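You operate a simulated robot arm through the tools that you are given. There is no shell and no other tool.

The job below is to be done with a simulated robot arm. You get a single attempt, and the scene is never put back.

JOB
Put things in order on the top of the fitting bench. At the end: the orange dome is on the brown feet carton; the yellow label clip (marked "GATE") stands where the orange dome stood; the black fault label clip stands where the blue dome stood; the blue dome stands where the yellow label clip stood; whatever was shut is shut again. Leave all else as you found it, and nothing knocked over.
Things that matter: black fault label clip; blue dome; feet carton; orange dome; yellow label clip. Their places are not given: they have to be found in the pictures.

Only the result counts: the job must be done as asked and must still hold three seconds after the hand-in. Knocking over, shifting, dropping, spilling or breaking anything else fails it.

ROBOT AND FRAMES
A 7-joint arm with a two-finger gripper, fixed in place. Base frame: the origin is at the foot of the arm, x ahead of it, y to its left, z up; the work surface is at about z = 0. Lengths are in mm, angles in rad, forces in N, time in s.
With the tool pointing down near the work surface it reaches from about 160 to 380 mm from the base axis. Its first joint turns from -1.257 to 1.257 rad. Payload 0.6 kg.
The TCP is the grasp point between the finger pads, 22 mm short of the fingertips. In the tool frame z runs along the fingers and y along their closing line. Largest opening 92 mm; the body of the gripper starts 65 mm behind the TCP.
Orientation is that of the tool frame in the base frame, as a unit quaternion [w, x, y, z]. With the fingers straight down and closing along the base's y, the tool's x points along the base's -x, its y along +y and its z along -z.

CONTROLS
- The arm moves only by the tool arm_command. Its argument "commands" is a list of rows, each a list of 7 numbers: the turn, a rotation vector about the tool's x, y, z in degrees, then the shift along the tool's x, y, z in mm, then the closure in counts, from 0 (fully open) to 255 (shut). In form: [[rx, ry, rz, x, y, z, hand], ...]. A call has 1 to 20 rows; each row shifts and turns the commanded pose from where the row before left it, along the tool's axes as they then stand. Rows are played at 5 a second. More than 50 mm and 0.15 rad between two rows, or a gripper value outside its range, and nothing of the call is played. A pose out of reach is approached as far as the arm can. The call stops where the force on the tool passes 40 N (or 10 N more than at its start, if that is more) or the arm is blocked; 0.2 s more then pass. Each finger halts on what it meets, pressing with about 26 N; the grip force reading is that of the motor and also rises with nothing between the fingers. The clock runs only during rows and for 0.2 s after the last one: add rows that do not move to give the fingers time. The reply holds the time, the measured pose of the TCP, the force on the tool along the base axes, the opening and the grip force, in the units named above and with some noise, with the torque about the TCP (base axes, N m) and any sound that the robot's microphone picked up, and new pictures: "views" is both (left out), scene, wrist or none.
- Cameras (640 x 400 px; columns grow to the right, rows downward): "scene" is fixed at [72.8, -288.7, 408.3]; the picture's right is [0.58, -0.82, 0.00], its down [-0.46, -0.32, -0.83] and it looks along [0.68, 0.48, -0.56] (base axes); focal length 214 px, centre (320, 200). "wrist" rides on the gripper at [71, 19, -102] in the tool frame; the picture's right is [-0.26, 0.97, 0.00], its down [-0.75, -0.20, -0.63] and it looks along [-0.60, -0.16, 0.78] (tool axes); focal length 280 px, centre (320, 200).
- locate(camera, pixels): for up to 12 pixels [column, row] of the newest picture of that camera ("zoom" is the newest enlarged one), the place [x, y, z] in the base frame of the surface seen there, good to about 2 mm. The clock stands still meanwhile.
- enlarge(camera, box): a new picture of the part [left, top, right, bottom] of that camera's present view, enlarged. The clock stands still meanwhile.
- finish_job(): hands the job in; it is judged then, once.

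Leave the gripper open and the arm clear of the work at the hand-in unless told otherwise.

The tools are called after "Emit:" as name(argument=value, ...) on one line, values as JSON. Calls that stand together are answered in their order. arm_command: Moves the arm, as the interface text tells. Its arguments: {"type":"object","properties":{"commands":{"type":"array"},"views":{"type":"string","enum":["both","scene","wrist","none"]}},"required":["commands"]} The other tools are called the same way: locate (camera, pixels) gives the place of the surface under pixels of a picture; enlarge (camera, box) takes an enlarged picture of a part of a camera's view; finish_job () hands the job in.

At the start:

```text
time_s: 0.0
eef_pos: [176.2, -102.3, 325.2]
tcp_rot: [0.0, 0.0, 1.0, -0.001]
ft_force: [0.6, -0.6, -1.1]
wrist_torque: [-0.02, 0.02, 0.01]
gripper_width: 92.1
grasp_force: 0.0
```

scene: 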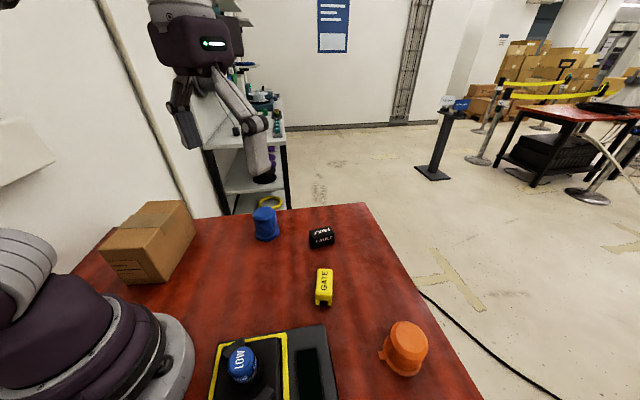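
wrist: 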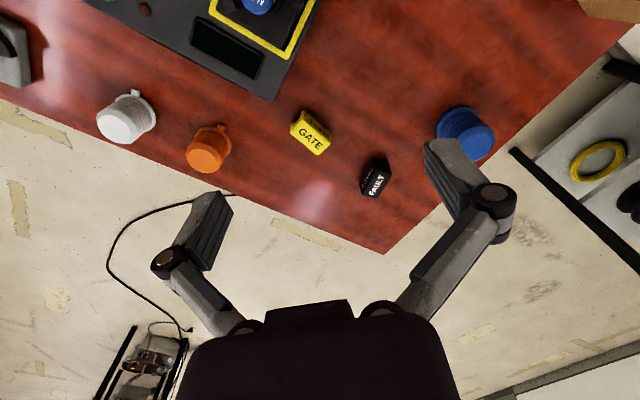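

I see in the scene picture the blue dome (265,222), the black FAULT clip (322,237), the yellow GATE clip (324,286), the orange dome (405,348), a brown carton (150,240) and a black panel with a blue "LOW" knob. The wrist picture also shows a white dome at (127,117). I will enlarge both views to see the details.

Emit:
enlarge(camera="scene", box=[220, 190, 440, 390])

Emit:
locate(camera="scene", pixels=[[265, 212], [265, 238], [322, 230], [322, 245], [325, 272], [323, 300], [405, 330], [405, 370], [386, 358], [140, 232], [170, 210], [150, 265]])

Emit:
locate(camera="wrist", pixels=[[127, 117], [210, 150], [310, 132], [376, 178], [466, 133], [196, 166], [222, 128], [262, 3], [240, 45], [270, 98], [600, 8], [320, 215]])

```text
2.00 times, centred on (330, 290) of scene
```

zoom: 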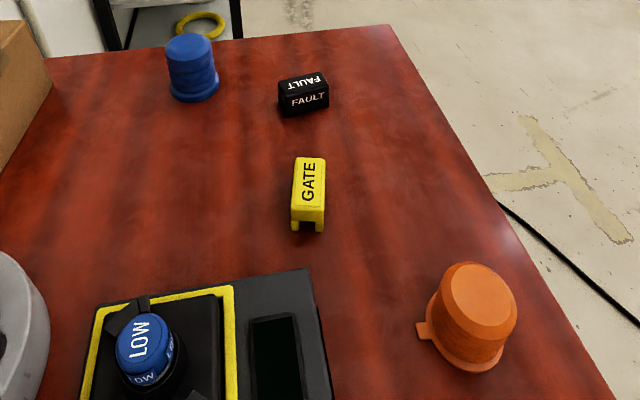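

```text
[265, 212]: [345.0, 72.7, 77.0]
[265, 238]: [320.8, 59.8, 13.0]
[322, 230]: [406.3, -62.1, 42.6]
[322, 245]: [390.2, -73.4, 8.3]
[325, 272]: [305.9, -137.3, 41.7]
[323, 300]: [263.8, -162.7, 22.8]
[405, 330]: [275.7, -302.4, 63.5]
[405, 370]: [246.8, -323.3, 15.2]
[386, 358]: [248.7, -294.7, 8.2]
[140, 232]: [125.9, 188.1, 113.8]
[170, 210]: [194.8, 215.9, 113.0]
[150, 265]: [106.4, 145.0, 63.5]
```

```text
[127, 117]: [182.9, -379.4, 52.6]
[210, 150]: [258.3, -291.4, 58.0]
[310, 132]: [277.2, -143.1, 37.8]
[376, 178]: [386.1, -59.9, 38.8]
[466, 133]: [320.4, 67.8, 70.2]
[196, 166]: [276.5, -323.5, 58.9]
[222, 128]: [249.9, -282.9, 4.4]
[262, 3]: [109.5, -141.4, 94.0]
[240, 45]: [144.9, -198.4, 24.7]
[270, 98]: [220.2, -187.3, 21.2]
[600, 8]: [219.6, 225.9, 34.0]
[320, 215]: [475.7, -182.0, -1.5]
```

The orange dome and the black clip stand about 400 mm from the base, near the edge of reach. I enlarge the carton and the panel next, and the wrist view of the clips.

Emit:
enlarge(camera="scene", box=[60, 180, 260, 305])

Emit:
enlarge(camera="scene", box=[200, 300, 360, 400])

Emit:
enlarge(camera="wrist", box=[0, 0, 320, 200])

Emit:
enlarge(camera="wrist", box=[270, 80, 510, 230])

```text
3.20 times, centred on (160, 242) of scene
```

zoom: 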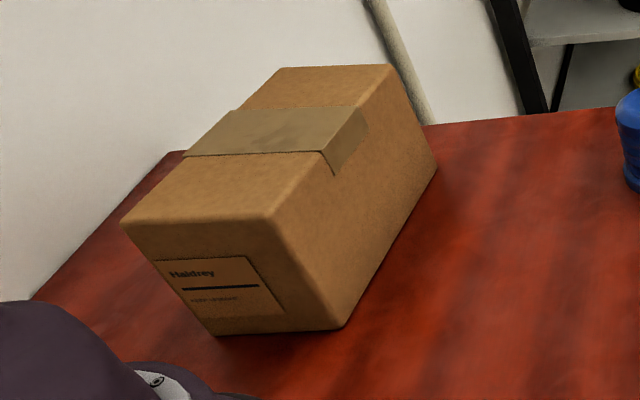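

```text
4.00 times, centred on (280, 350) of scene
```

zoom: 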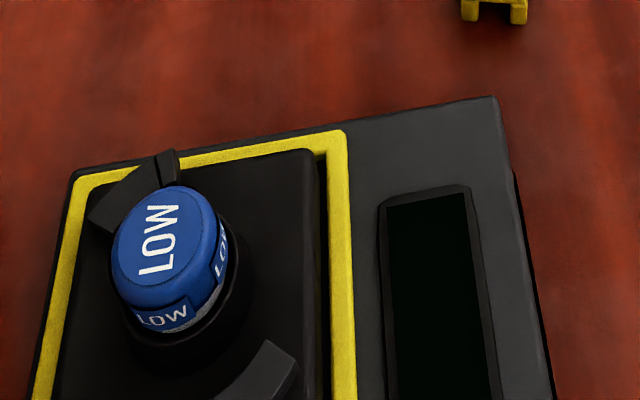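

```text
2.00 times, centred on (160, 100) of wrist
```

zoom: 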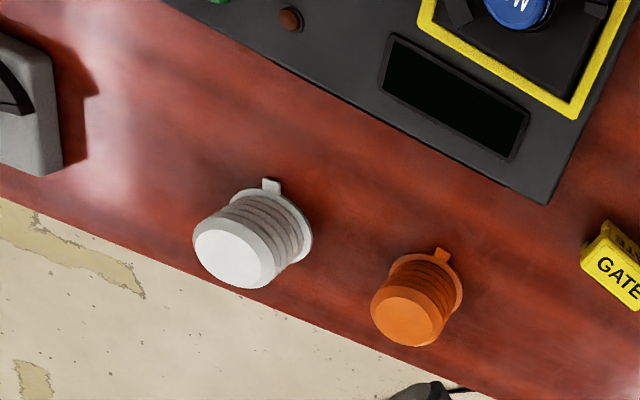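

```text
2.67 times, centred on (390, 155) of wrist
```

zoom: 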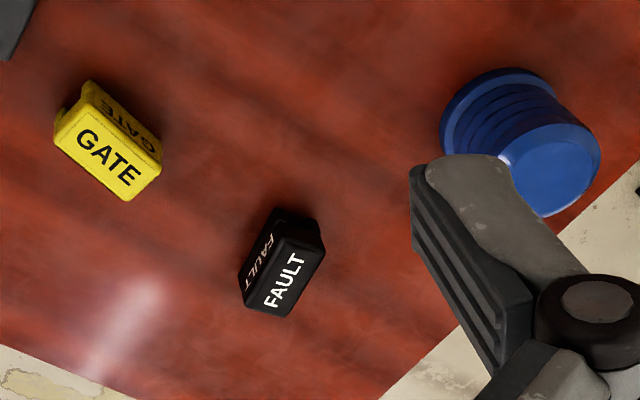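

These are mushroom/dome lamps with flanges and tabs, and the clips are small channels on feet. I measure the corners of the two clips and the blue dome in the last zoom of the wrist view.

Emit:
locate(camera="zoom", pixels=[[60, 140], [84, 116], [156, 172], [127, 195], [108, 155], [288, 242], [322, 252], [284, 312], [246, 300], [285, 278], [550, 160], [520, 80]])

Emit:
locate(camera="wrist", pixels=[[188, 155], [208, 173], [226, 155], [222, 129], [206, 160], [231, 145], [100, 125], [135, 140], [115, 130], [155, 118], [135, 91], [196, 140]])

```text
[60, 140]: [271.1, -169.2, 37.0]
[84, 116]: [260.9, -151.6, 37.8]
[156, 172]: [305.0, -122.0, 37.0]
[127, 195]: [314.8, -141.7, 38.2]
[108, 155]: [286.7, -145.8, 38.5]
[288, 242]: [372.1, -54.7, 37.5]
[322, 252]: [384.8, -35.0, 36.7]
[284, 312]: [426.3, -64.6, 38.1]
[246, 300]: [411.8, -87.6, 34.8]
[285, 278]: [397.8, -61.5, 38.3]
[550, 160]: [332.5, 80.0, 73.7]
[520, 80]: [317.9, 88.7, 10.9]
```

```text
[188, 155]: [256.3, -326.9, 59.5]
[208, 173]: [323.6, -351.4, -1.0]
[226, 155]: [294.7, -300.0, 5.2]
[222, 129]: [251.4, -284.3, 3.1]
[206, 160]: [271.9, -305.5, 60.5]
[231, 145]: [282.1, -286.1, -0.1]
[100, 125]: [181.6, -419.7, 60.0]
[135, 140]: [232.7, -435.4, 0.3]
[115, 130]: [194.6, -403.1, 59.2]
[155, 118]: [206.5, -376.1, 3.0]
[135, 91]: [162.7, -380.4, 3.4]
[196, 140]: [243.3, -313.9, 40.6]
```

Yellow clip: centre about (288,-146), top at 38, long axis about 32° to x. Black clip: centre about (399,-61), long axis about -38°. Now I measure the carton's top corners and sides, and the blue and orange domes in the scene picture.

Emit:
locate(camera="scene", pixels=[[103, 247], [143, 247], [180, 203], [151, 203], [140, 225], [149, 250], [194, 232], [167, 281], [129, 282], [155, 230], [120, 240], [165, 212]])

Emit:
locate(camera="scene", pixels=[[265, 209], [254, 214], [277, 214], [255, 236], [278, 236], [266, 241], [400, 325], [425, 340], [390, 345], [410, 350], [382, 355], [415, 373]])

```text
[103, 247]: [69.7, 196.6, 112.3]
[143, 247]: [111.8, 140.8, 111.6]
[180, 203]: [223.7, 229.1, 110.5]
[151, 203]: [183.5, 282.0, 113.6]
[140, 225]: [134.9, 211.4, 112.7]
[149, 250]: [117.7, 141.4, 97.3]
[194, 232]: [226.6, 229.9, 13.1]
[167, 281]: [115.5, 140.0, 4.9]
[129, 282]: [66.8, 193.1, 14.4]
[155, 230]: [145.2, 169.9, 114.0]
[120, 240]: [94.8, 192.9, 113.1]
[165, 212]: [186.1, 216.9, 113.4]
```

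```text
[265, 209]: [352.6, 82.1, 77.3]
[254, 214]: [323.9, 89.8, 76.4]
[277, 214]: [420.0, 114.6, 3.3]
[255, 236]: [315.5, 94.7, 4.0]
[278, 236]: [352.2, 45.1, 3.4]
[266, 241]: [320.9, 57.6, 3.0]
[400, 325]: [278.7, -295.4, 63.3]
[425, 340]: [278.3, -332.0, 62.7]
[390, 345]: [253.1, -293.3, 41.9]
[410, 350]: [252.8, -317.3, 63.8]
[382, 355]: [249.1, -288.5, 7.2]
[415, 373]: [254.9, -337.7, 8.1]
```

Carton top: corners about (70,197), (112,141), (224,229), (184,282), so its centre is about (147,212) at z = 113. The orange dome stands about (268,-312). I move the open gripper to above and just inside the orange dome at a safe height, then yaw it radially (about -48.7°) to get a close view.

Emit:
arm_command(commands=[[0, 0, 0, -10, -29, 17, 0], [0, 0, 0, -10, -29, 17, 0], [0, 0, 0, -10, -29, 17, 0], [0, 0, 0, -10, -29, 17, 0], [0, 0, 0, -10, -29, 17, 0], [0, 0, 8.1, 0, 0, 0, 0], [0, 0, 8.1, 0, 0, 0, 0], [0, 0, 8.1, 0, 0, 0, 0], [0, 0, 8.1, 0, 0, 0, 0], [0, 0, 8.1, 0, 0, 0, 0], [0, 0, 8.2, 0, 0, 0, 0], [0, 0, 0, 0, 0, 0, 0]], views="both")

```text
time_s: 2.6
eef_pos: [225.8, -246.2, 241.8]
tcp_rot: [0.001, 0.413, 0.911, 0.001]
ft_force: [-0.3, -0.2, 0.3]
wrist_torque: [-0.02, 0.03, 0.0]
gripper_width: 92.1
grasp_force: 0.0
```

scene: 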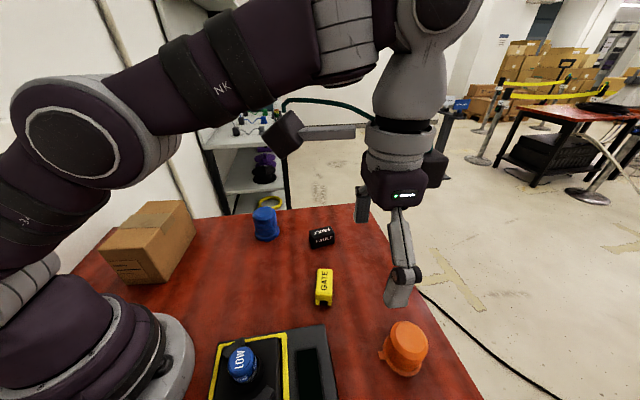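
wrist: 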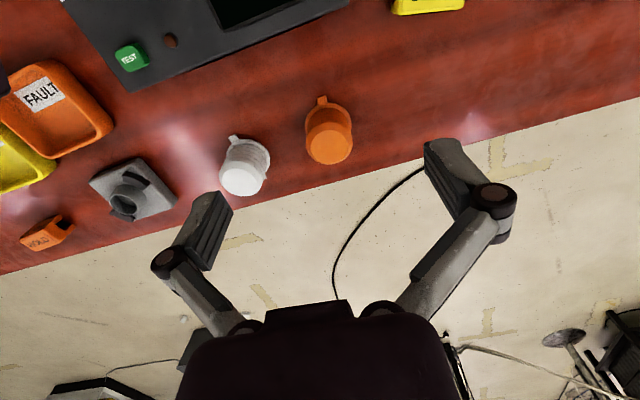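

The yaw came out right: tool -x now points outward along about -48.8°. The wrist view shows the orange dome at (328,130) with its tab pointing to the base. I enlarge it and measure it.

Emit:
enlarge(camera="wrist", box=[200, 80, 392, 200])

Emit:
enlarge(camera="scene", box=[360, 300, 456, 390])

Emit:
locate(camera="wrist", pixels=[[309, 148], [349, 148], [330, 163], [328, 133], [330, 148], [306, 125], [350, 118], [320, 100], [309, 133], [345, 130], [316, 110], [340, 108]])

```text
3.33 times, centred on (296, 140) of wrist
```

zoom: 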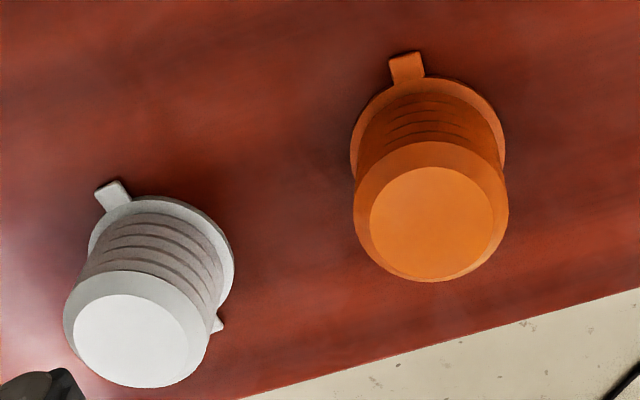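

```text
4.44 times, centred on (408, 345) of scene
```

zoom: 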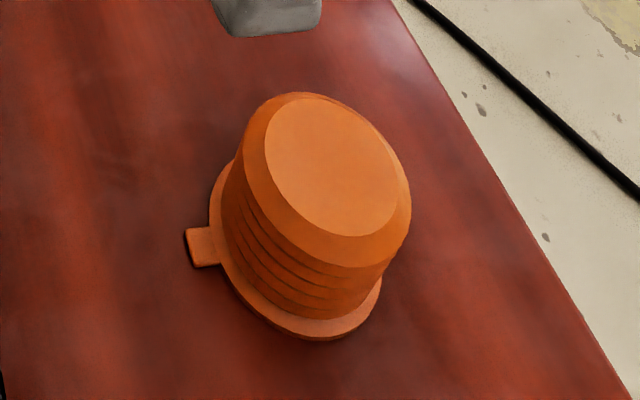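

```text
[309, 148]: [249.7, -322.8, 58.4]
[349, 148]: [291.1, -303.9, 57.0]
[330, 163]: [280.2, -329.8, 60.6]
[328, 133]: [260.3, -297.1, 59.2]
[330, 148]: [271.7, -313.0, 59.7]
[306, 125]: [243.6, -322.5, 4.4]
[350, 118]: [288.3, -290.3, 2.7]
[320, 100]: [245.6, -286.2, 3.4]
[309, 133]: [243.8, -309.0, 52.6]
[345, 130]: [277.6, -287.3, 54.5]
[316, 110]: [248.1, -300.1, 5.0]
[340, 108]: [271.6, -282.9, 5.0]
```

The orange dome's axis is at about (270,-311.5), top at z = 60-63, flange radius about 28, body about 46 across. It is 412 mm out, so I tilt the tool 20° outward about its closing axis, and go to a hover at z = 132 above it.

Emit:
arm_command(commands=[[0, -6.67, 0, 0, 0, 0, 0], [0, -6.67, 0, 0, 0, 0, 0], [0, -6.66, 0, 0, 0, 0, 0], [0, 0, 0, -7.2, -1.96, 26, 0], [0, 0, 0, -7.2, -1.96, 26, 0], [0, 0, 0, -7.2, -1.96, 26, 0], [0, 0, 0, -7.2, -1.96, 26, 0], [0, 0, 0, -7.2, -1.96, 26, 0], [0, 0, 0, 0, 0, 0, 0]], views="both")

```text
time_s: 4.6
eef_pos: [271.6, -311.3, 130.7]
tcp_rot: [0.158, 0.406, 0.897, -0.071]
ft_force: [-0.2, 1.2, -0.7]
wrist_torque: [-0.01, 0.01, 0.02]
gripper_width: 91.8
grasp_force: 0.1
```

scene: 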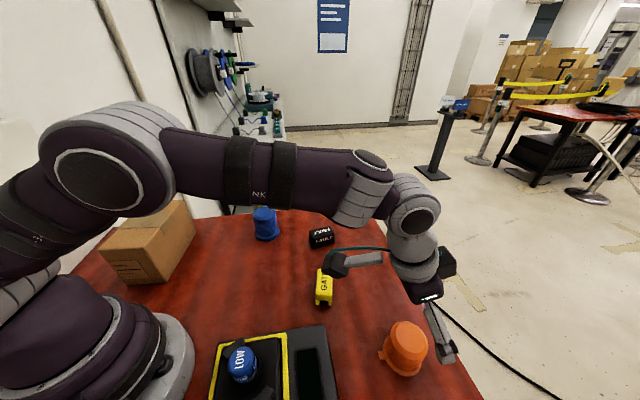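
wrist: 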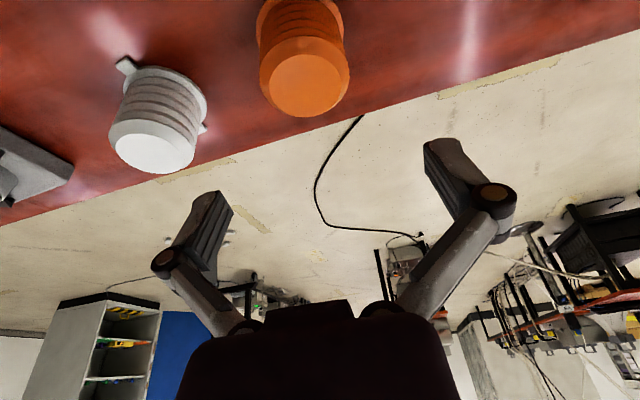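

The arm reaches this pose (271.6,-311.3,130.7) with the tilt. I check the dome's position in this closer view: the top face is centred at about (306,85).

Emit:
enlarge(camera="wrist", box=[220, 0, 412, 120])

Emit:
locate(camera="wrist", pixels=[[306, 85], [262, 72], [349, 72], [306, 117], [300, 42], [258, 35], [345, 25], [265, 50], [340, 40]])

```text
3.33 times, centred on (316, 60) of wrist
```

zoom: 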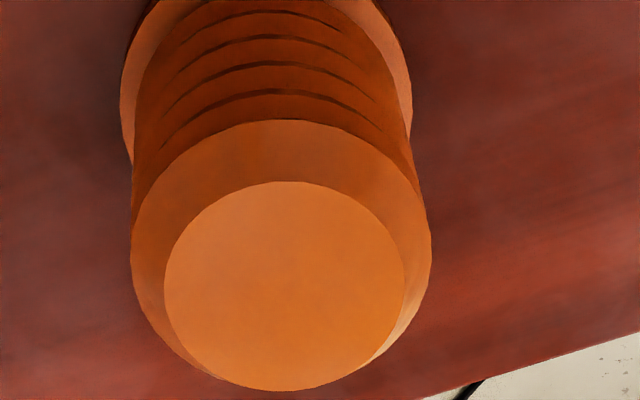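

```text
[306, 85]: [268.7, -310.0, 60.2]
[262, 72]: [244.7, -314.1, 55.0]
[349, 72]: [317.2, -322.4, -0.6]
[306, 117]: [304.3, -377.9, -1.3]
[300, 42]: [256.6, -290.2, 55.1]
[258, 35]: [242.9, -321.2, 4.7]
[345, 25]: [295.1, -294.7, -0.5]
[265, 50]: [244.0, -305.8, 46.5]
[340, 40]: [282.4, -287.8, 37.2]
```

The axis is about (269,-310.5). I descend straight down to z = 38 with the fingers open on both sides of the dome.

Emit:
arm_command(commands=[[0, 0, 0, 8.3, -0.4, 21.6, 0], [0, 0, 0, 8.3, -0.4, 21.6, 0], [0, 0, 0, 8.3, -0.4, 21.6, 0], [0, 0, 0, 8.2, -0.3, 21.6, 0], [0, 0, 0, 0, 0, 0, 0], [0, 0, 0, 0, 0, 0, 0]], views="both")

```text
time_s: 6.0
eef_pos: [267.7, -310.7, 38.6]
tcp_rot: [0.158, 0.406, 0.897, -0.071]
ft_force: [0.2, 0.4, 0.5]
wrist_torque: [-0.01, 0.03, -0.05]
gripper_width: 92.2
grasp_force: 0.0
```

scene: 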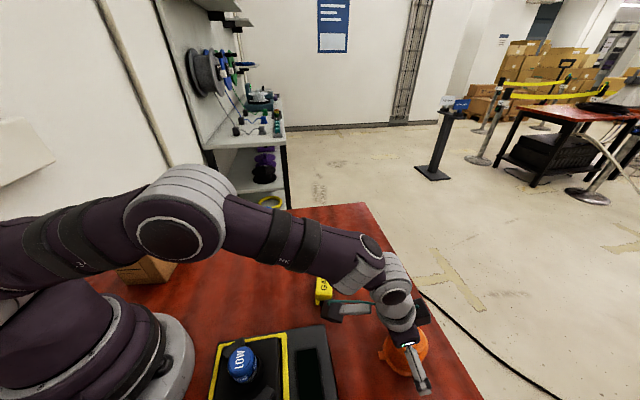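
wrist: 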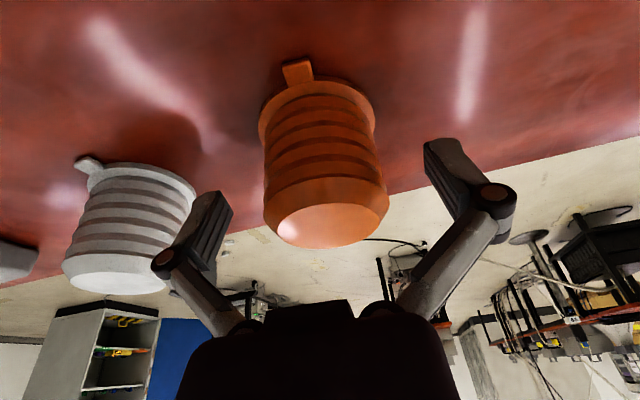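

The dome stands between the fingers, slightly closer to the left one in the picture. I close the hand and wait for the grip to settle.

Emit:
arm_command(commands=[[0, 0, 0, 0, 0, 0, 60], [0, 0, 0, 0, 0, 0, 110], [0, 0, 0, 0, 0, 0, 160], [0, 0, 0, 0, 0, 0, 200], [0, 0, 0, 0, 0, 0, 200], [0, 0, 0, 0, 0, 0, 200]], views="wrist")

```text
time_s: 7.4
eef_pos: [267.4, -311.5, 39.4]
tcp_rot: [0.158, 0.406, 0.897, -0.071]
ft_force: [-0.2, -0.5, 0.4]
wrist_torque: [-0.06, -0.04, -0.04]
gripper_width: 51.3
grasp_force: 26.2
```

wrist: 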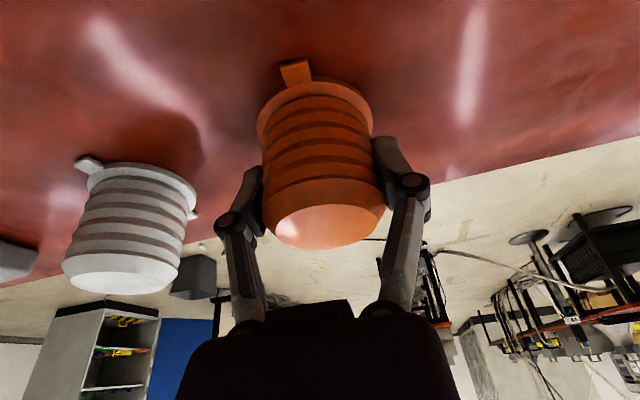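

Gripped: opening 51.3 mm, 26 N. I lift it a little, straight up, and look for slip.

Emit:
arm_command(commands=[[0, 0, 0, -3.4, 0, -9.4, 200], [0, 0, 0, -6.8, 0, -18.8, 200], [0, 0, 0, -6.8, 0, -18.8, 200], [0, 0, 0, 0, 0, 0, 200]], views="both")

```text
time_s: 8.4
eef_pos: [268.6, -311.4, 89.1]
tcp_rot: [0.159, 0.406, 0.897, -0.071]
ft_force: [-0.1, -0.5, -0.1]
wrist_torque: [0.02, 0.0, -0.02]
gripper_width: 51.0
grasp_force: 25.6
```

scene: 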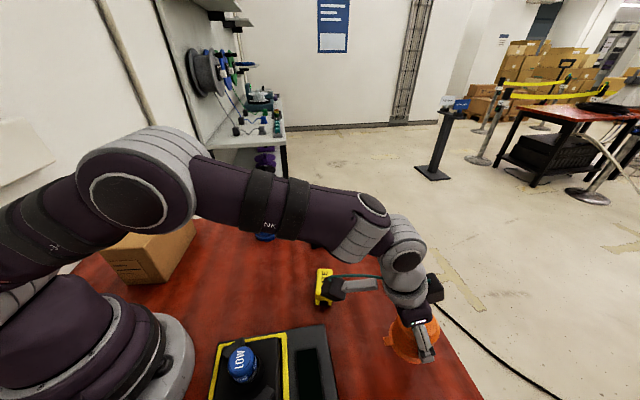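
wrist: 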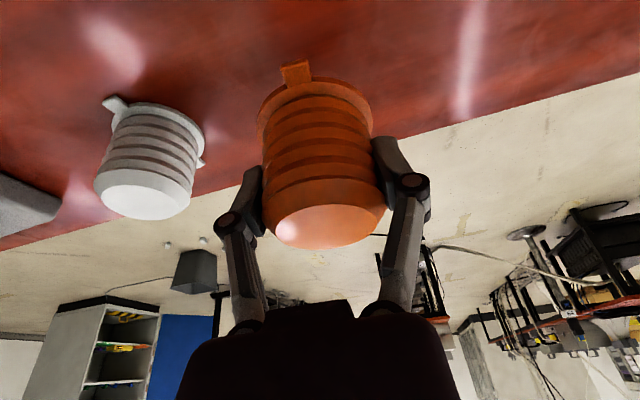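

The dome is held without slip. I lift it to z = 240 while drawing in to radius 300.

Emit:
arm_command(commands=[[0, 0, 0, -6.8, 0, -18.8, 200], [0, 0, 0, 12, 0, -32.2, 200], [0, 0, 0, 12, 0, -32.2, 200], [0, 0, 0, 12, 0, -32.2, 200], [0, 0, 0, 12, 0, -32.2, 200], [0, 0, 0, 11.5, 0, -32.3, 200], [0, 0, 0, 0, 0, 0, 200], [-2.743, 0, -7.54, 2.75, 41.86, -1.0, 200], [-2.743, 0, -7.54, 2.75, 41.86, -1.0, 200], [0, 0, 0, 0, 0, 0, 200]], views="wrist")

```text
time_s: 10.6
eef_pos: [253.5, -164.7, 239.0]
tcp_rot: [0.168, 0.276, 0.945, -0.049]
ft_force: [0.6, -0.1, -0.1]
wrist_torque: [0.0, 0.0, 0.01]
gripper_width: 50.8
grasp_force: 25.9
```

wrist: 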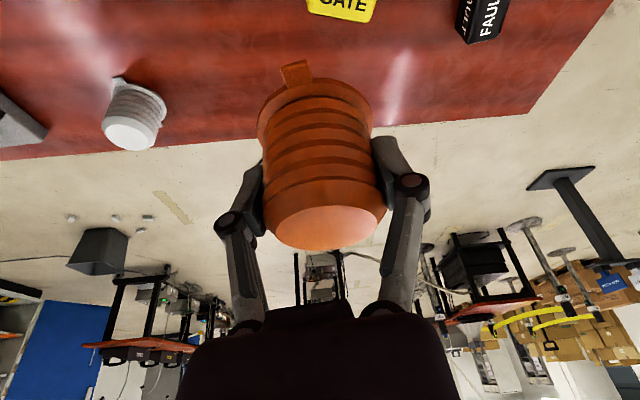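

The arc rows work as expected (radius 302, angle -33°). I carry the dome on along the arc to 55° at radius 258, at z = 239, high above everything.

Emit:
arm_command(commands=[[-2.743, 0, -7.54, 6.5, 41.6, -2.4, 200], [-2.743, 0, -7.54, 6.5, 41.1, -2.4, 200], [-2.743, 0, -7.54, 6.5, 40.5, -2.4, 200], [-2.743, 0, -7.54, 6.5, 40.0, -2.4, 200], [-2.743, 0, -7.54, 6.4, 39.4, -2.3, 200], [-2.743, 0, -7.54, 6.4, 38.8, -2.3, 200], [-2.743, 0, -7.54, 6.3, 38.3, -2.3, 200], [-2.743, 0, -7.54, 6.3, 37.7, -2.3, 200], [-2.743, 0, -7.54, 6.2, 37.2, -2.3, 200], [-2.743, 0, -7.54, 6.2, 36.6, -2.3, 200], [-2.743, 0, -7.54, 6.2, 36.0, -2.3, 200], [0, 0, 0, 0, 0, 0, 200]], views="both")

```text
time_s: 13.2
eef_pos: [139.5, 208.5, 239.9]
tcp_rot: [0.154, -0.46, 0.871, 0.081]
ft_force: [-0.2, 0.1, 0.4]
wrist_torque: [0.01, -0.03, -0.04]
gripper_width: 50.4
grasp_force: 25.8
```

scene: 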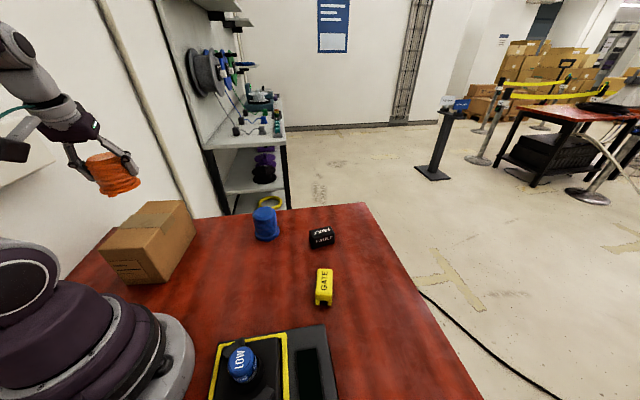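
wrist: 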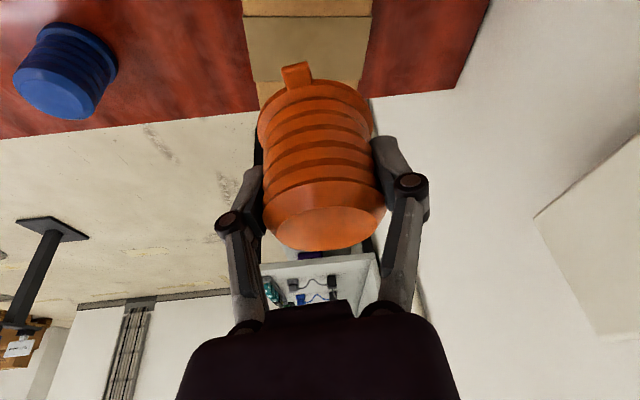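

The dome is above the carton and still upright in the grip. I check the carton's label and the tape heights on its top before lowering.

Emit:
enlarge(camera="scene", box=[90, 190, 202, 290])

Emit:
locate(camera="scene", pixels=[[119, 229], [161, 229], [173, 215], [132, 215], [140, 240], [150, 236], [160, 221], [178, 206], [168, 207], [145, 222], [119, 234], [166, 230]])

Emit:
locate(camera="wrist", pixels=[[250, 5], [365, 5], [250, 25], [363, 25], [255, 75], [365, 75], [258, 88], [366, 95], [310, 8], [310, 40]])

```text
4.00 times, centred on (146, 240) of scene
```

zoom: 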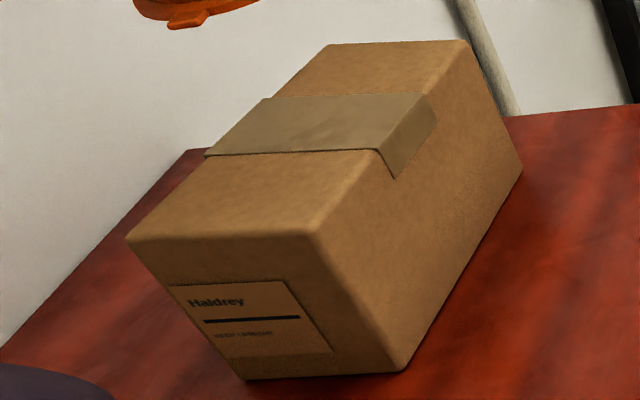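

```text
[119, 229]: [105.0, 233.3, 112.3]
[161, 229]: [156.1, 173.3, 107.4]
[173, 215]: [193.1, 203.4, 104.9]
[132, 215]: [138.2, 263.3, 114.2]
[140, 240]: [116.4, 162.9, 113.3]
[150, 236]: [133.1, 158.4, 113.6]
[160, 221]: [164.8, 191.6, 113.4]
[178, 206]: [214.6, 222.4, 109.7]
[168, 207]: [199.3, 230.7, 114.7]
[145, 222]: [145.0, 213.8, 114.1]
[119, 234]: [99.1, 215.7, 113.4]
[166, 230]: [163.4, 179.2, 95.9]
```

```text
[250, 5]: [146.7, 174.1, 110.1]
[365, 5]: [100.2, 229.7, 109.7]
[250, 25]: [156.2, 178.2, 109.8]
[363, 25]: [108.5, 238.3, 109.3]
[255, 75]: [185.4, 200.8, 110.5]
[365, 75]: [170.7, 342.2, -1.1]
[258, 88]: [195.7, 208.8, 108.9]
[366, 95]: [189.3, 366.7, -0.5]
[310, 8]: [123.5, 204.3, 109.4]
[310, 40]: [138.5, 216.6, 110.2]
```

The carton's centre on top is (147,212), z about 110-113. The held dome's bottom is about 39 mm below the TCP. I go down to z = 165 first, correcting sideways to the centre.

Emit:
arm_command(commands=[[0, 0, 0, 4.7, -0.9, 18.2, 200], [0, 0, 0, 4.7, -0.9, 18.2, 200], [0, 0, 0, 4.7, -0.9, 18.3, 200], [0, 0, 0, 4.6, -1.0, 18.3, 200], [0, 0, 0, 0, 0, 0, 200], [0, 0, 0, 0, 0, 0, 200]], views="both")

```text
time_s: 14.6
eef_pos: [146.1, 215.2, 165.6]
tcp_rot: [0.153, -0.459, 0.871, 0.081]
ft_force: [0.2, -0.1, -0.2]
wrist_torque: [0.01, 0.06, 0.01]
gripper_width: 50.1
grasp_force: 26.2
```

scene: 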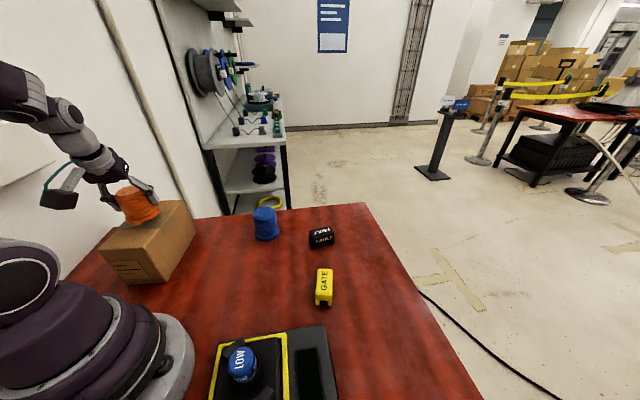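
wrist: 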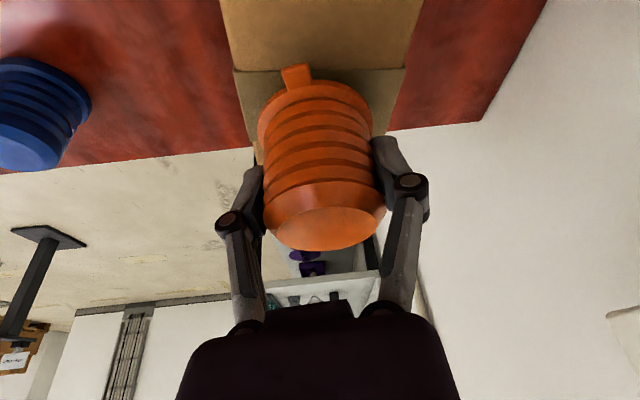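

TCP now at (146.1,215.2,165.6). I look at it enlarged to check the centring above the carton.

Emit:
enlarge(camera="scene", box=[90, 180, 202, 290])

Emit:
locate(camera="wrist", pixels=[[238, 72], [404, 72], [225, 20], [420, 20], [248, 125], [388, 130], [300, 75], [325, 225]])

Emit:
locate(camera="scene", pixels=[[120, 195], [157, 205], [138, 205], [126, 217], [155, 214], [140, 222], [143, 247], [180, 203], [128, 222], [155, 225]])

```text
3.64 times, centred on (146, 235) of scene
```

zoom: 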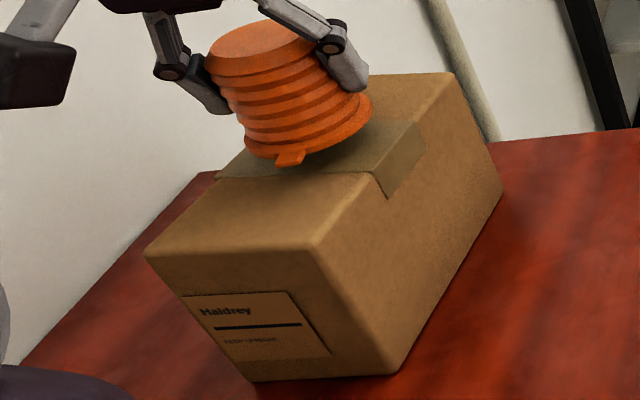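

```text
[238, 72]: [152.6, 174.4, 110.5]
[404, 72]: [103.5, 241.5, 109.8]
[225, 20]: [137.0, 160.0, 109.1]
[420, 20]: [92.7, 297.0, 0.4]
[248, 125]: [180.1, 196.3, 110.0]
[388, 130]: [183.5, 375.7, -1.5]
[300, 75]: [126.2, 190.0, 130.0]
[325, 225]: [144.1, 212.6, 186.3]
```

```text
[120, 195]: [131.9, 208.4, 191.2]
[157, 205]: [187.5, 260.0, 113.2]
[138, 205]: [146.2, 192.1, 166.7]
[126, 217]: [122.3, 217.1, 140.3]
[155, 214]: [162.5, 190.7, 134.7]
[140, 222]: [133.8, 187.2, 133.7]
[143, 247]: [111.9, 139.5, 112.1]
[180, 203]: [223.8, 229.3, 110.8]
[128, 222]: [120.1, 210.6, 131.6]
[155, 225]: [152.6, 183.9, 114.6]
```

The carton is about 84 mm wide, its centre nearer (147,220); the dome is at about (146,214). I shift it about 5 mm toward the centre and lower it by 9 mm to just above the top.

Emit:
arm_command(commands=[[0, 0, 0, -4.1, 1.8, 1.5, 200], [0, 0, 0, 1.55, 0, 4.25, 200], [0, 0, 0, 1.55, 0, 4.25, 200], [0, 0, 0, 0, 0, 0, 200], [0, 0, 0, 0, 0, 0, 200]], views="scene")

Emit:
enlarge(camera="scene", box=[90, 180, 202, 250])

```text
time_s: 15.8
eef_pos: [147.2, 218.6, 157.1]
tcp_rot: [0.154, -0.46, 0.871, 0.081]
ft_force: [0.3, 0.4, -0.9]
wrist_torque: [-0.01, -0.03, -0.03]
gripper_width: 50.3
grasp_force: 25.9
```

scene: 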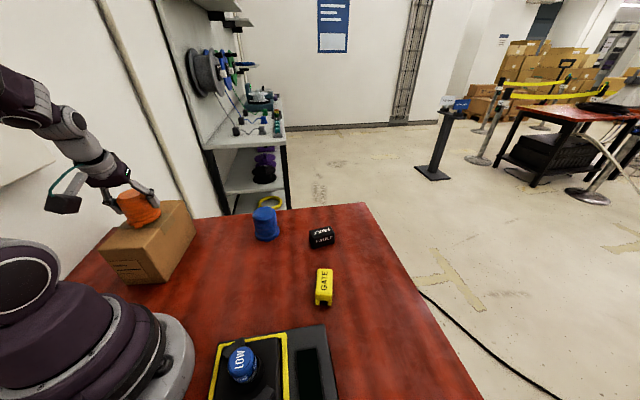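

```text
5.71 times, centred on (146, 215) of scene
```

zoom: 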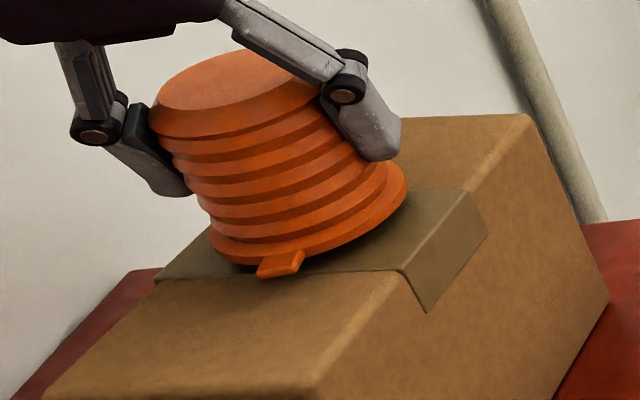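

TCP (147.2,218.6,157.1), well centred. I lower in 1 mm steps and watch the force.

Emit:
arm_command(commands=[[0, 0, 0, 0.34, 0, 0.94, 200], [0, 0, 0, 0.34, 0, 0.94, 200], [0, 0, 0, 0.34, 0, 0.94, 200], [0, 0, 0, 0, 0, 0, 200]], views="none")

```text
time_s: 16.8
eef_pos: [147.5, 220.5, 153.1]
tcp_rot: [0.154, -0.459, 0.871, 0.081]
ft_force: [0.4, 0.1, -0.1]
wrist_torque: [0.01, 0.0, -0.01]
gripper_width: 49.9
grasp_force: 26.3
```

No contact yet (force under 1 N). Two more 1 mm steps.

Emit:
arm_command(commands=[[0, 0, 0, 0.34, 0, 0.94, 200], [0, 0, 0, 0.34, 0, 0.94, 200], [0, 0, 0, 0, 0, 0, 200]], views="none")

```text
time_s: 17.6
eef_pos: [147.5, 219.9, 151.1]
tcp_rot: [0.153, -0.459, 0.871, 0.08]
ft_force: [0.1, -0.1, -0.3]
wrist_torque: [0.0, 0.03, -0.02]
gripper_width: 49.9
grasp_force: 26.0
```

Still no contact at 151.1, and the opening reading has drifted from 51.3 to 49.9. I check with a picture whether the dome has moved in the grip.

Emit:
arm_command(commands=[[0, 0, 0, 0, 0, 0, 200]], views="both")

Emit:
enlarge(camera="scene", box=[90, 180, 202, 250])

```text
time_s: 18.0
eef_pos: [148.2, 220.5, 152.5]
tcp_rot: [0.153, -0.459, 0.871, 0.081]
ft_force: [0.2, 0.5, -0.2]
wrist_torque: [-0.02, 0.02, -0.02]
gripper_width: 49.7
grasp_force: 26.3
```

scene: 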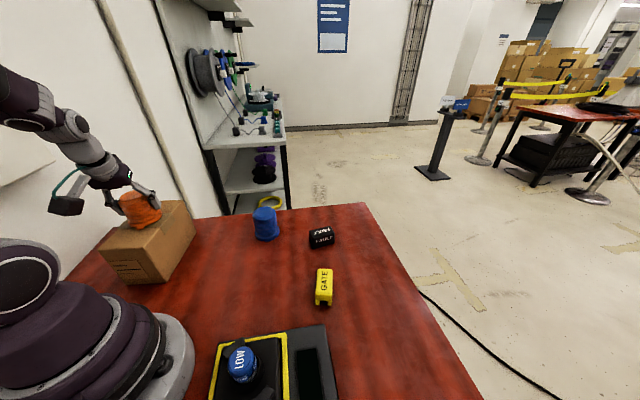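
wrist: 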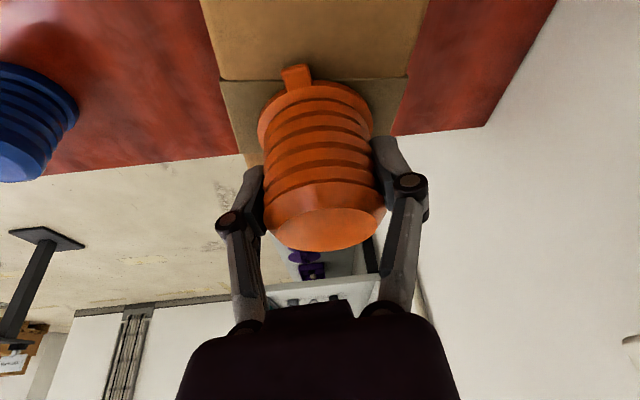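

```text
5.71 times, centred on (146, 215) of scene
```

zoom: 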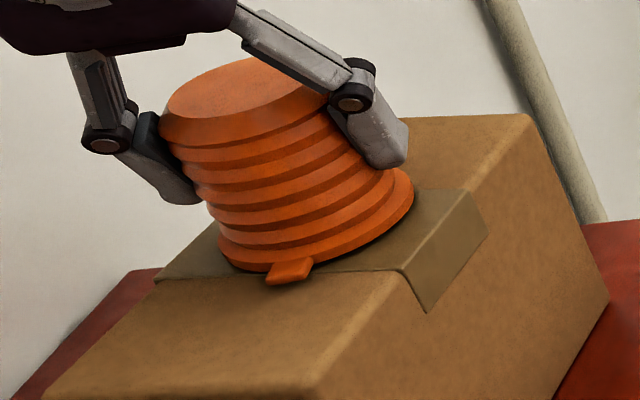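

The dome has not moved in the hand; its foot is nearly on the carton. I go on lowering in 1 mm steps.

Emit:
arm_command(commands=[[0, 0, 0, 0.34, 0, 0.94, 200], [0, 0, 0, 0, 0, 0, 200]], views="none")

Emit:
arm_command(commands=[[0, 0, 0, 0.34, 0, 0.94, 200], [0, 0, 0, 0, 0, 0, 200]], views="none")

```text
time_s: 18.6
eef_pos: [148.4, 220.1, 150.1]
tcp_rot: [0.153, -0.459, 0.871, 0.081]
ft_force: [0.1, 0.1, 0.1]
wrist_torque: [0.0, -0.02, 0.0]
gripper_width: 50.0
grasp_force: 26.2
```

```text
time_s: 19.2
eef_pos: [148.3, 219.9, 151.3]
tcp_rot: [0.153, -0.46, 0.871, 0.082]
ft_force: [-0.3, 0.6, -0.5]
wrist_torque: [0.02, 0.05, 0.02]
gripper_width: 50.0
grasp_force: 25.7
```

Still no contact force. Two more single steps.

Emit:
arm_command(commands=[[0, 0, 0, 0.34, 0, 0.94, 200], [0, 0, 0, 0, 0, 0, 200]], views="none")

Emit:
arm_command(commands=[[0, 0, 0, 0.34, 0, 0.94, 200], [0, 0, 0, 0, 0, 0, 200]], views="scene")

Emit:
enlarge(camera="scene", box=[90, 180, 202, 250])

```text
time_s: 19.8
eef_pos: [147.6, 220.1, 149.9]
tcp_rot: [0.154, -0.459, 0.871, 0.081]
ft_force: [-0.3, -0.4, -0.8]
wrist_torque: [0.0, -0.03, 0.01]
gripper_width: 49.9
grasp_force: 25.8
```

```text
time_s: 20.4
eef_pos: [148.4, 219.8, 149.0]
tcp_rot: [0.154, -0.459, 0.871, 0.081]
ft_force: [-2.1, -0.6, 11.5]
wrist_torque: [0.33, -0.06, 0.0]
gripper_width: 50.1
grasp_force: 26.0
```

scene: 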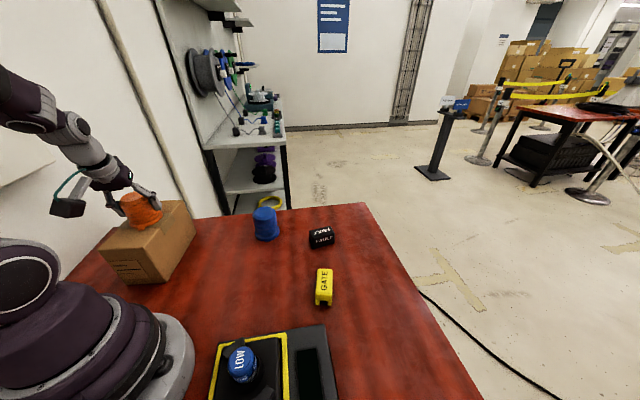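

```text
5.71 times, centred on (146, 215) of scene
```

zoom: 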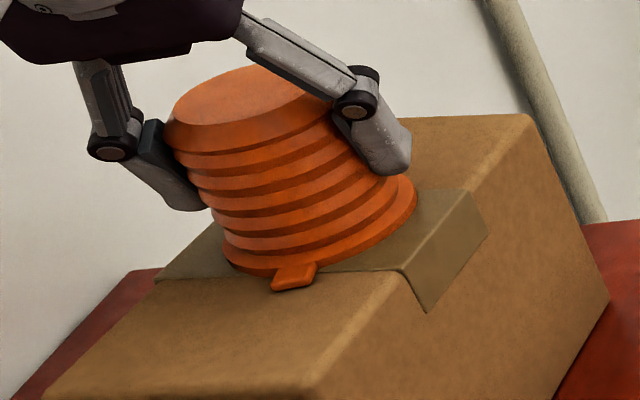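

Contact: 11.5 N. I ease off about 0.6 mm and open the hand slowly.

Emit:
arm_command(commands=[[0, 0, 0, -0.2, 0, -0.55, 200], [0, 0, 0, 0, 0, 0, 105], [0, 0, 0, 0, 0, 0, 90], [0, 0, 0, 0, 0, 0, 70], [0, 0, 0, 0, 0, 0, 40], [0, 0, 0, 0, 0, 0, 0], [0, 0, 0, 0, 0, 0, 0], [0, 0, 0, 0, 0, 0, 0]], views="both")

Emit:
enlarge(camera="scene", box=[90, 180, 202, 250])

```text
time_s: 22.2
eef_pos: [149.1, 220.1, 149.2]
tcp_rot: [0.154, -0.459, 0.871, 0.081]
ft_force: [0.8, 0.0, -0.5]
wrist_torque: [-0.01, -0.01, 0.03]
gripper_width: 92.1
grasp_force: 0.0
```

scene: 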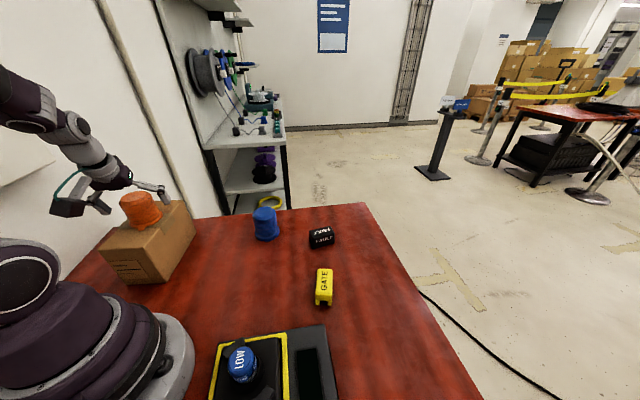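
wrist: 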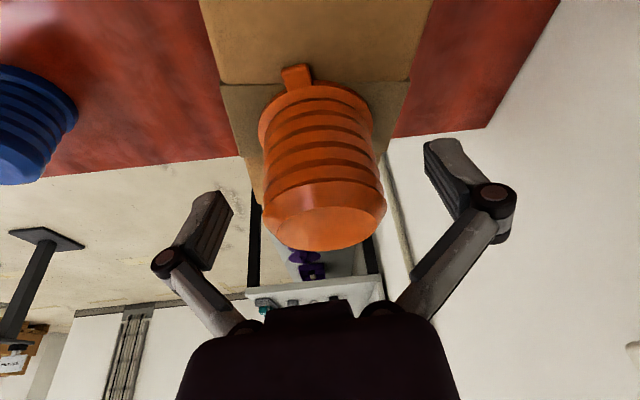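

```text
5.71 times, centred on (146, 215) of scene
```

zoom: 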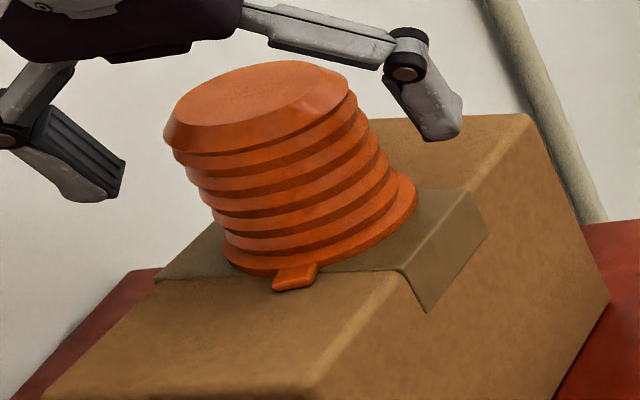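

The orange dome stands free on the carton. I rise straight up to about z = 240, turn the tool's azimuth to 32.5° (the yellow clip's long axis), and travel to above the yellow clip.

Emit:
arm_command(commands=[[0, 0, 0, -5, 0, -14, 0], [0, 0, 0, -8.5, 0, -23.5, 0], [0, 0, 0, -8.5, 0, -23.5, 0], [0, 0, 0, -8.7, 0, -23.9, 0], [2.61, 0, 7.17, 0, 0, 0, 0], [2.61, 0, 7.17, 0, 0, 0, 0], [2.61, 0, 7.17, 0, 0, 0, 0], [0, 0, 0, 7.42, -38.3, -2.7, 0], [0, 0, 0, 7.42, -38.3, -2.7, 0], [0, 0, 0, 7.42, -38.3, -2.7, 0], [0, 0, 0, 7.42, -38.3, -2.7, 0], [0, 0, 0, 7.42, -38.3, -2.7, 0], [0, 0, 0, 7.42, -38.3, -2.7, 0], [0, 0, 0, 7.42, -38.3, -2.7, 0], [0, 0, 0, 7.42, -38.3, -2.7, 0], [0, 0, 0, 0, 0, 0, 0]], views="both")

```text
time_s: 25.6
eef_pos: [258.8, -73.2, 237.6]
tcp_rot: [0.167, -0.277, 0.945, 0.048]
ft_force: [0.8, -0.6, 0.1]
wrist_torque: [0.05, 0.0, 0.02]
gripper_width: 91.8
grasp_force: 0.1
```

scene: 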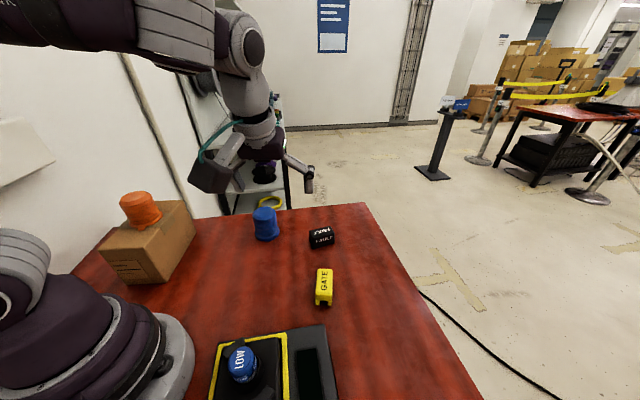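
wrist: 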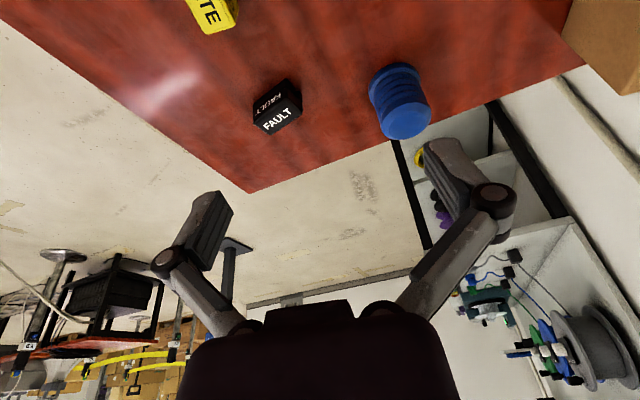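

Azimuth is 32.3°. From here the black clip (277,107) and the blue dome (400,102) are well seen, so I measure them as well.

Emit:
enlarge(camera="wrist", box=[240, 50, 448, 180])

Emit:
locate(camera="zoom", pixels=[[50, 235], [145, 160], [175, 185], [80, 255], [112, 208], [500, 225], [430, 230], [570, 205], [400, 120], [545, 70], [470, 45], [500, 265]])

```text
3.08 times, centred on (344, 115) of wrist
```

zoom: 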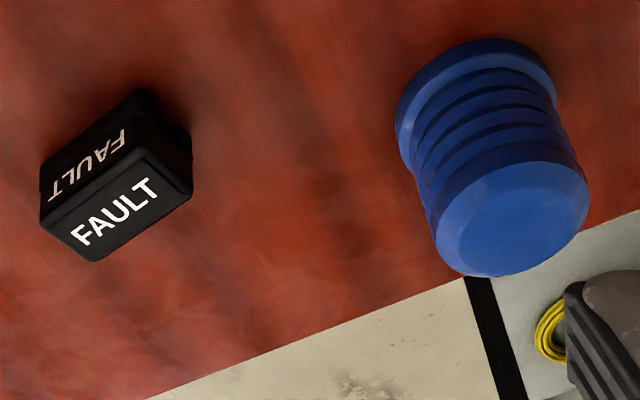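

```text
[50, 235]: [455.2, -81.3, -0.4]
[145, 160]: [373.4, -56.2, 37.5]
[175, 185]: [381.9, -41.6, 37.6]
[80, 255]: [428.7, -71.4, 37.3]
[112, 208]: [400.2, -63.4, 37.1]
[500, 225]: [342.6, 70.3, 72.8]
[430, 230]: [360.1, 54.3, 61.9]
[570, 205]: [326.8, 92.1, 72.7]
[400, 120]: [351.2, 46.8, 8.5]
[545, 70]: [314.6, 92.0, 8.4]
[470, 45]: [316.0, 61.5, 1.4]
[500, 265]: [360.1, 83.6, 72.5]
```

Next I descend to z = 120 above the yellow clip to measure it closely.

Emit:
arm_command(commands=[[0, 0, 0, 13.4, -19.3, 26.2, 0], [0, 0, 0, 13.4, -19.3, 26.2, 0], [0, 0, 0, 13.4, -19.3, 26.2, 0], [0, 0, 0, 13.4, -19.3, 26.2, 0], [0, 0, 0, 0, 0, 0, 0]], views="both")

Emit:
enlarge(camera="wrist", box=[200, 0, 440, 150])

```text
time_s: 26.8
eef_pos: [291.9, -146.9, 121.6]
tcp_rot: [0.167, -0.277, 0.945, 0.048]
ft_force: [-0.2, 0.0, 0.1]
wrist_torque: [0.02, 0.02, 0.05]
gripper_width: 91.8
grasp_force: 0.0
```

scene: 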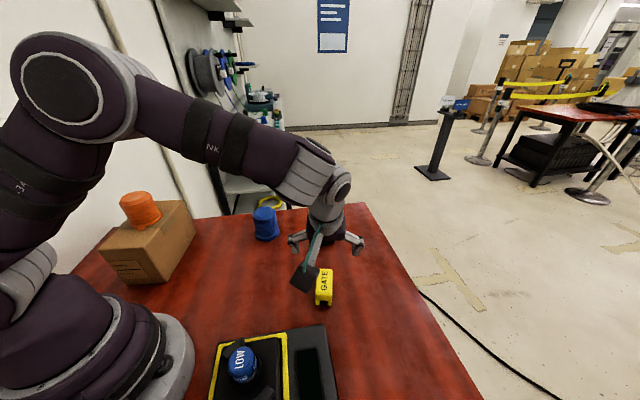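
wrist: 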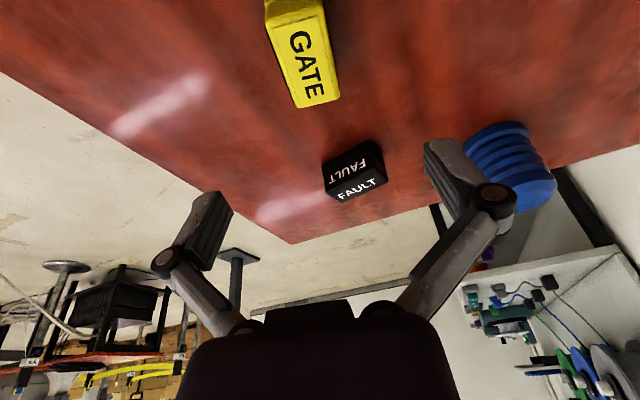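

```text
2.67 times, centred on (320, 75) of wrist
```

zoom: 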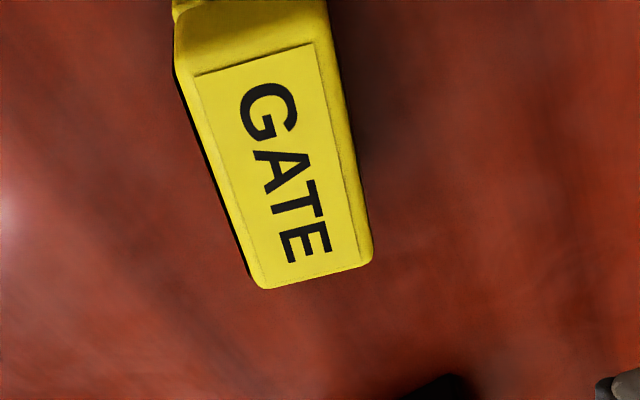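

I locate the edges of the yellow clip's top in this zoom.

Emit:
locate(camera="zoom", pixels=[[182, 75], [318, 35], [258, 280], [368, 255], [315, 270], [215, 165], [345, 140], [280, 155], [250, 50], [176, 60], [325, 30], [185, 15]])

Emit:
locate(camera="scene", pixels=[[324, 286], [323, 271], [333, 271], [316, 296], [331, 297], [318, 304], [329, 305], [324, 300], [325, 278], [323, 292]])

Emit:
enlarge(camera="scene", box=[284, 250, 364, 320])

```text
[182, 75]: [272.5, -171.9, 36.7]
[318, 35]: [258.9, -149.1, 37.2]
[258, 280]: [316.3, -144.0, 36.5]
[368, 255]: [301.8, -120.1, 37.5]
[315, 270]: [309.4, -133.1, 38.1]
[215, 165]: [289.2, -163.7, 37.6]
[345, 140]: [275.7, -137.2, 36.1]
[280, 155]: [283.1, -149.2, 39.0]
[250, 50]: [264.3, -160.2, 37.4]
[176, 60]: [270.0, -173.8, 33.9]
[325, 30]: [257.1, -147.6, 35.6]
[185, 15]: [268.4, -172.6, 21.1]
```

```text
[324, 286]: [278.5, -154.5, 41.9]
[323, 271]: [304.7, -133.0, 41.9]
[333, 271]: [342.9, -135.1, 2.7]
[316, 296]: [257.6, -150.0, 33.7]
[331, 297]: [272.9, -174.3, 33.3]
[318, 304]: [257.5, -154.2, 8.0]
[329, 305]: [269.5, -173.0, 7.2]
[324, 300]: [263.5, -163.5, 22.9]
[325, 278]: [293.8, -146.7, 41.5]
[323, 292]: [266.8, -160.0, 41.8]
```

```text
5.71 times, centred on (324, 285) of scene
```

zoom: 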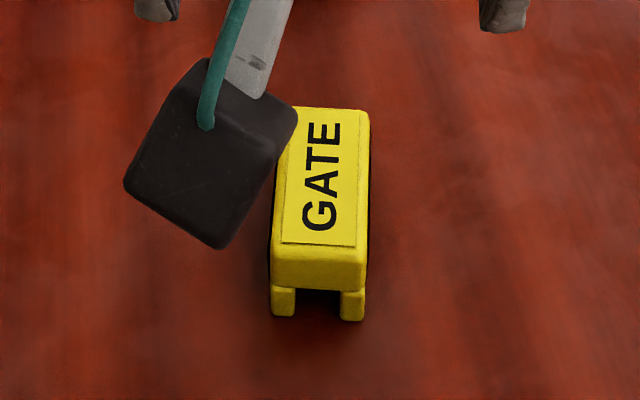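

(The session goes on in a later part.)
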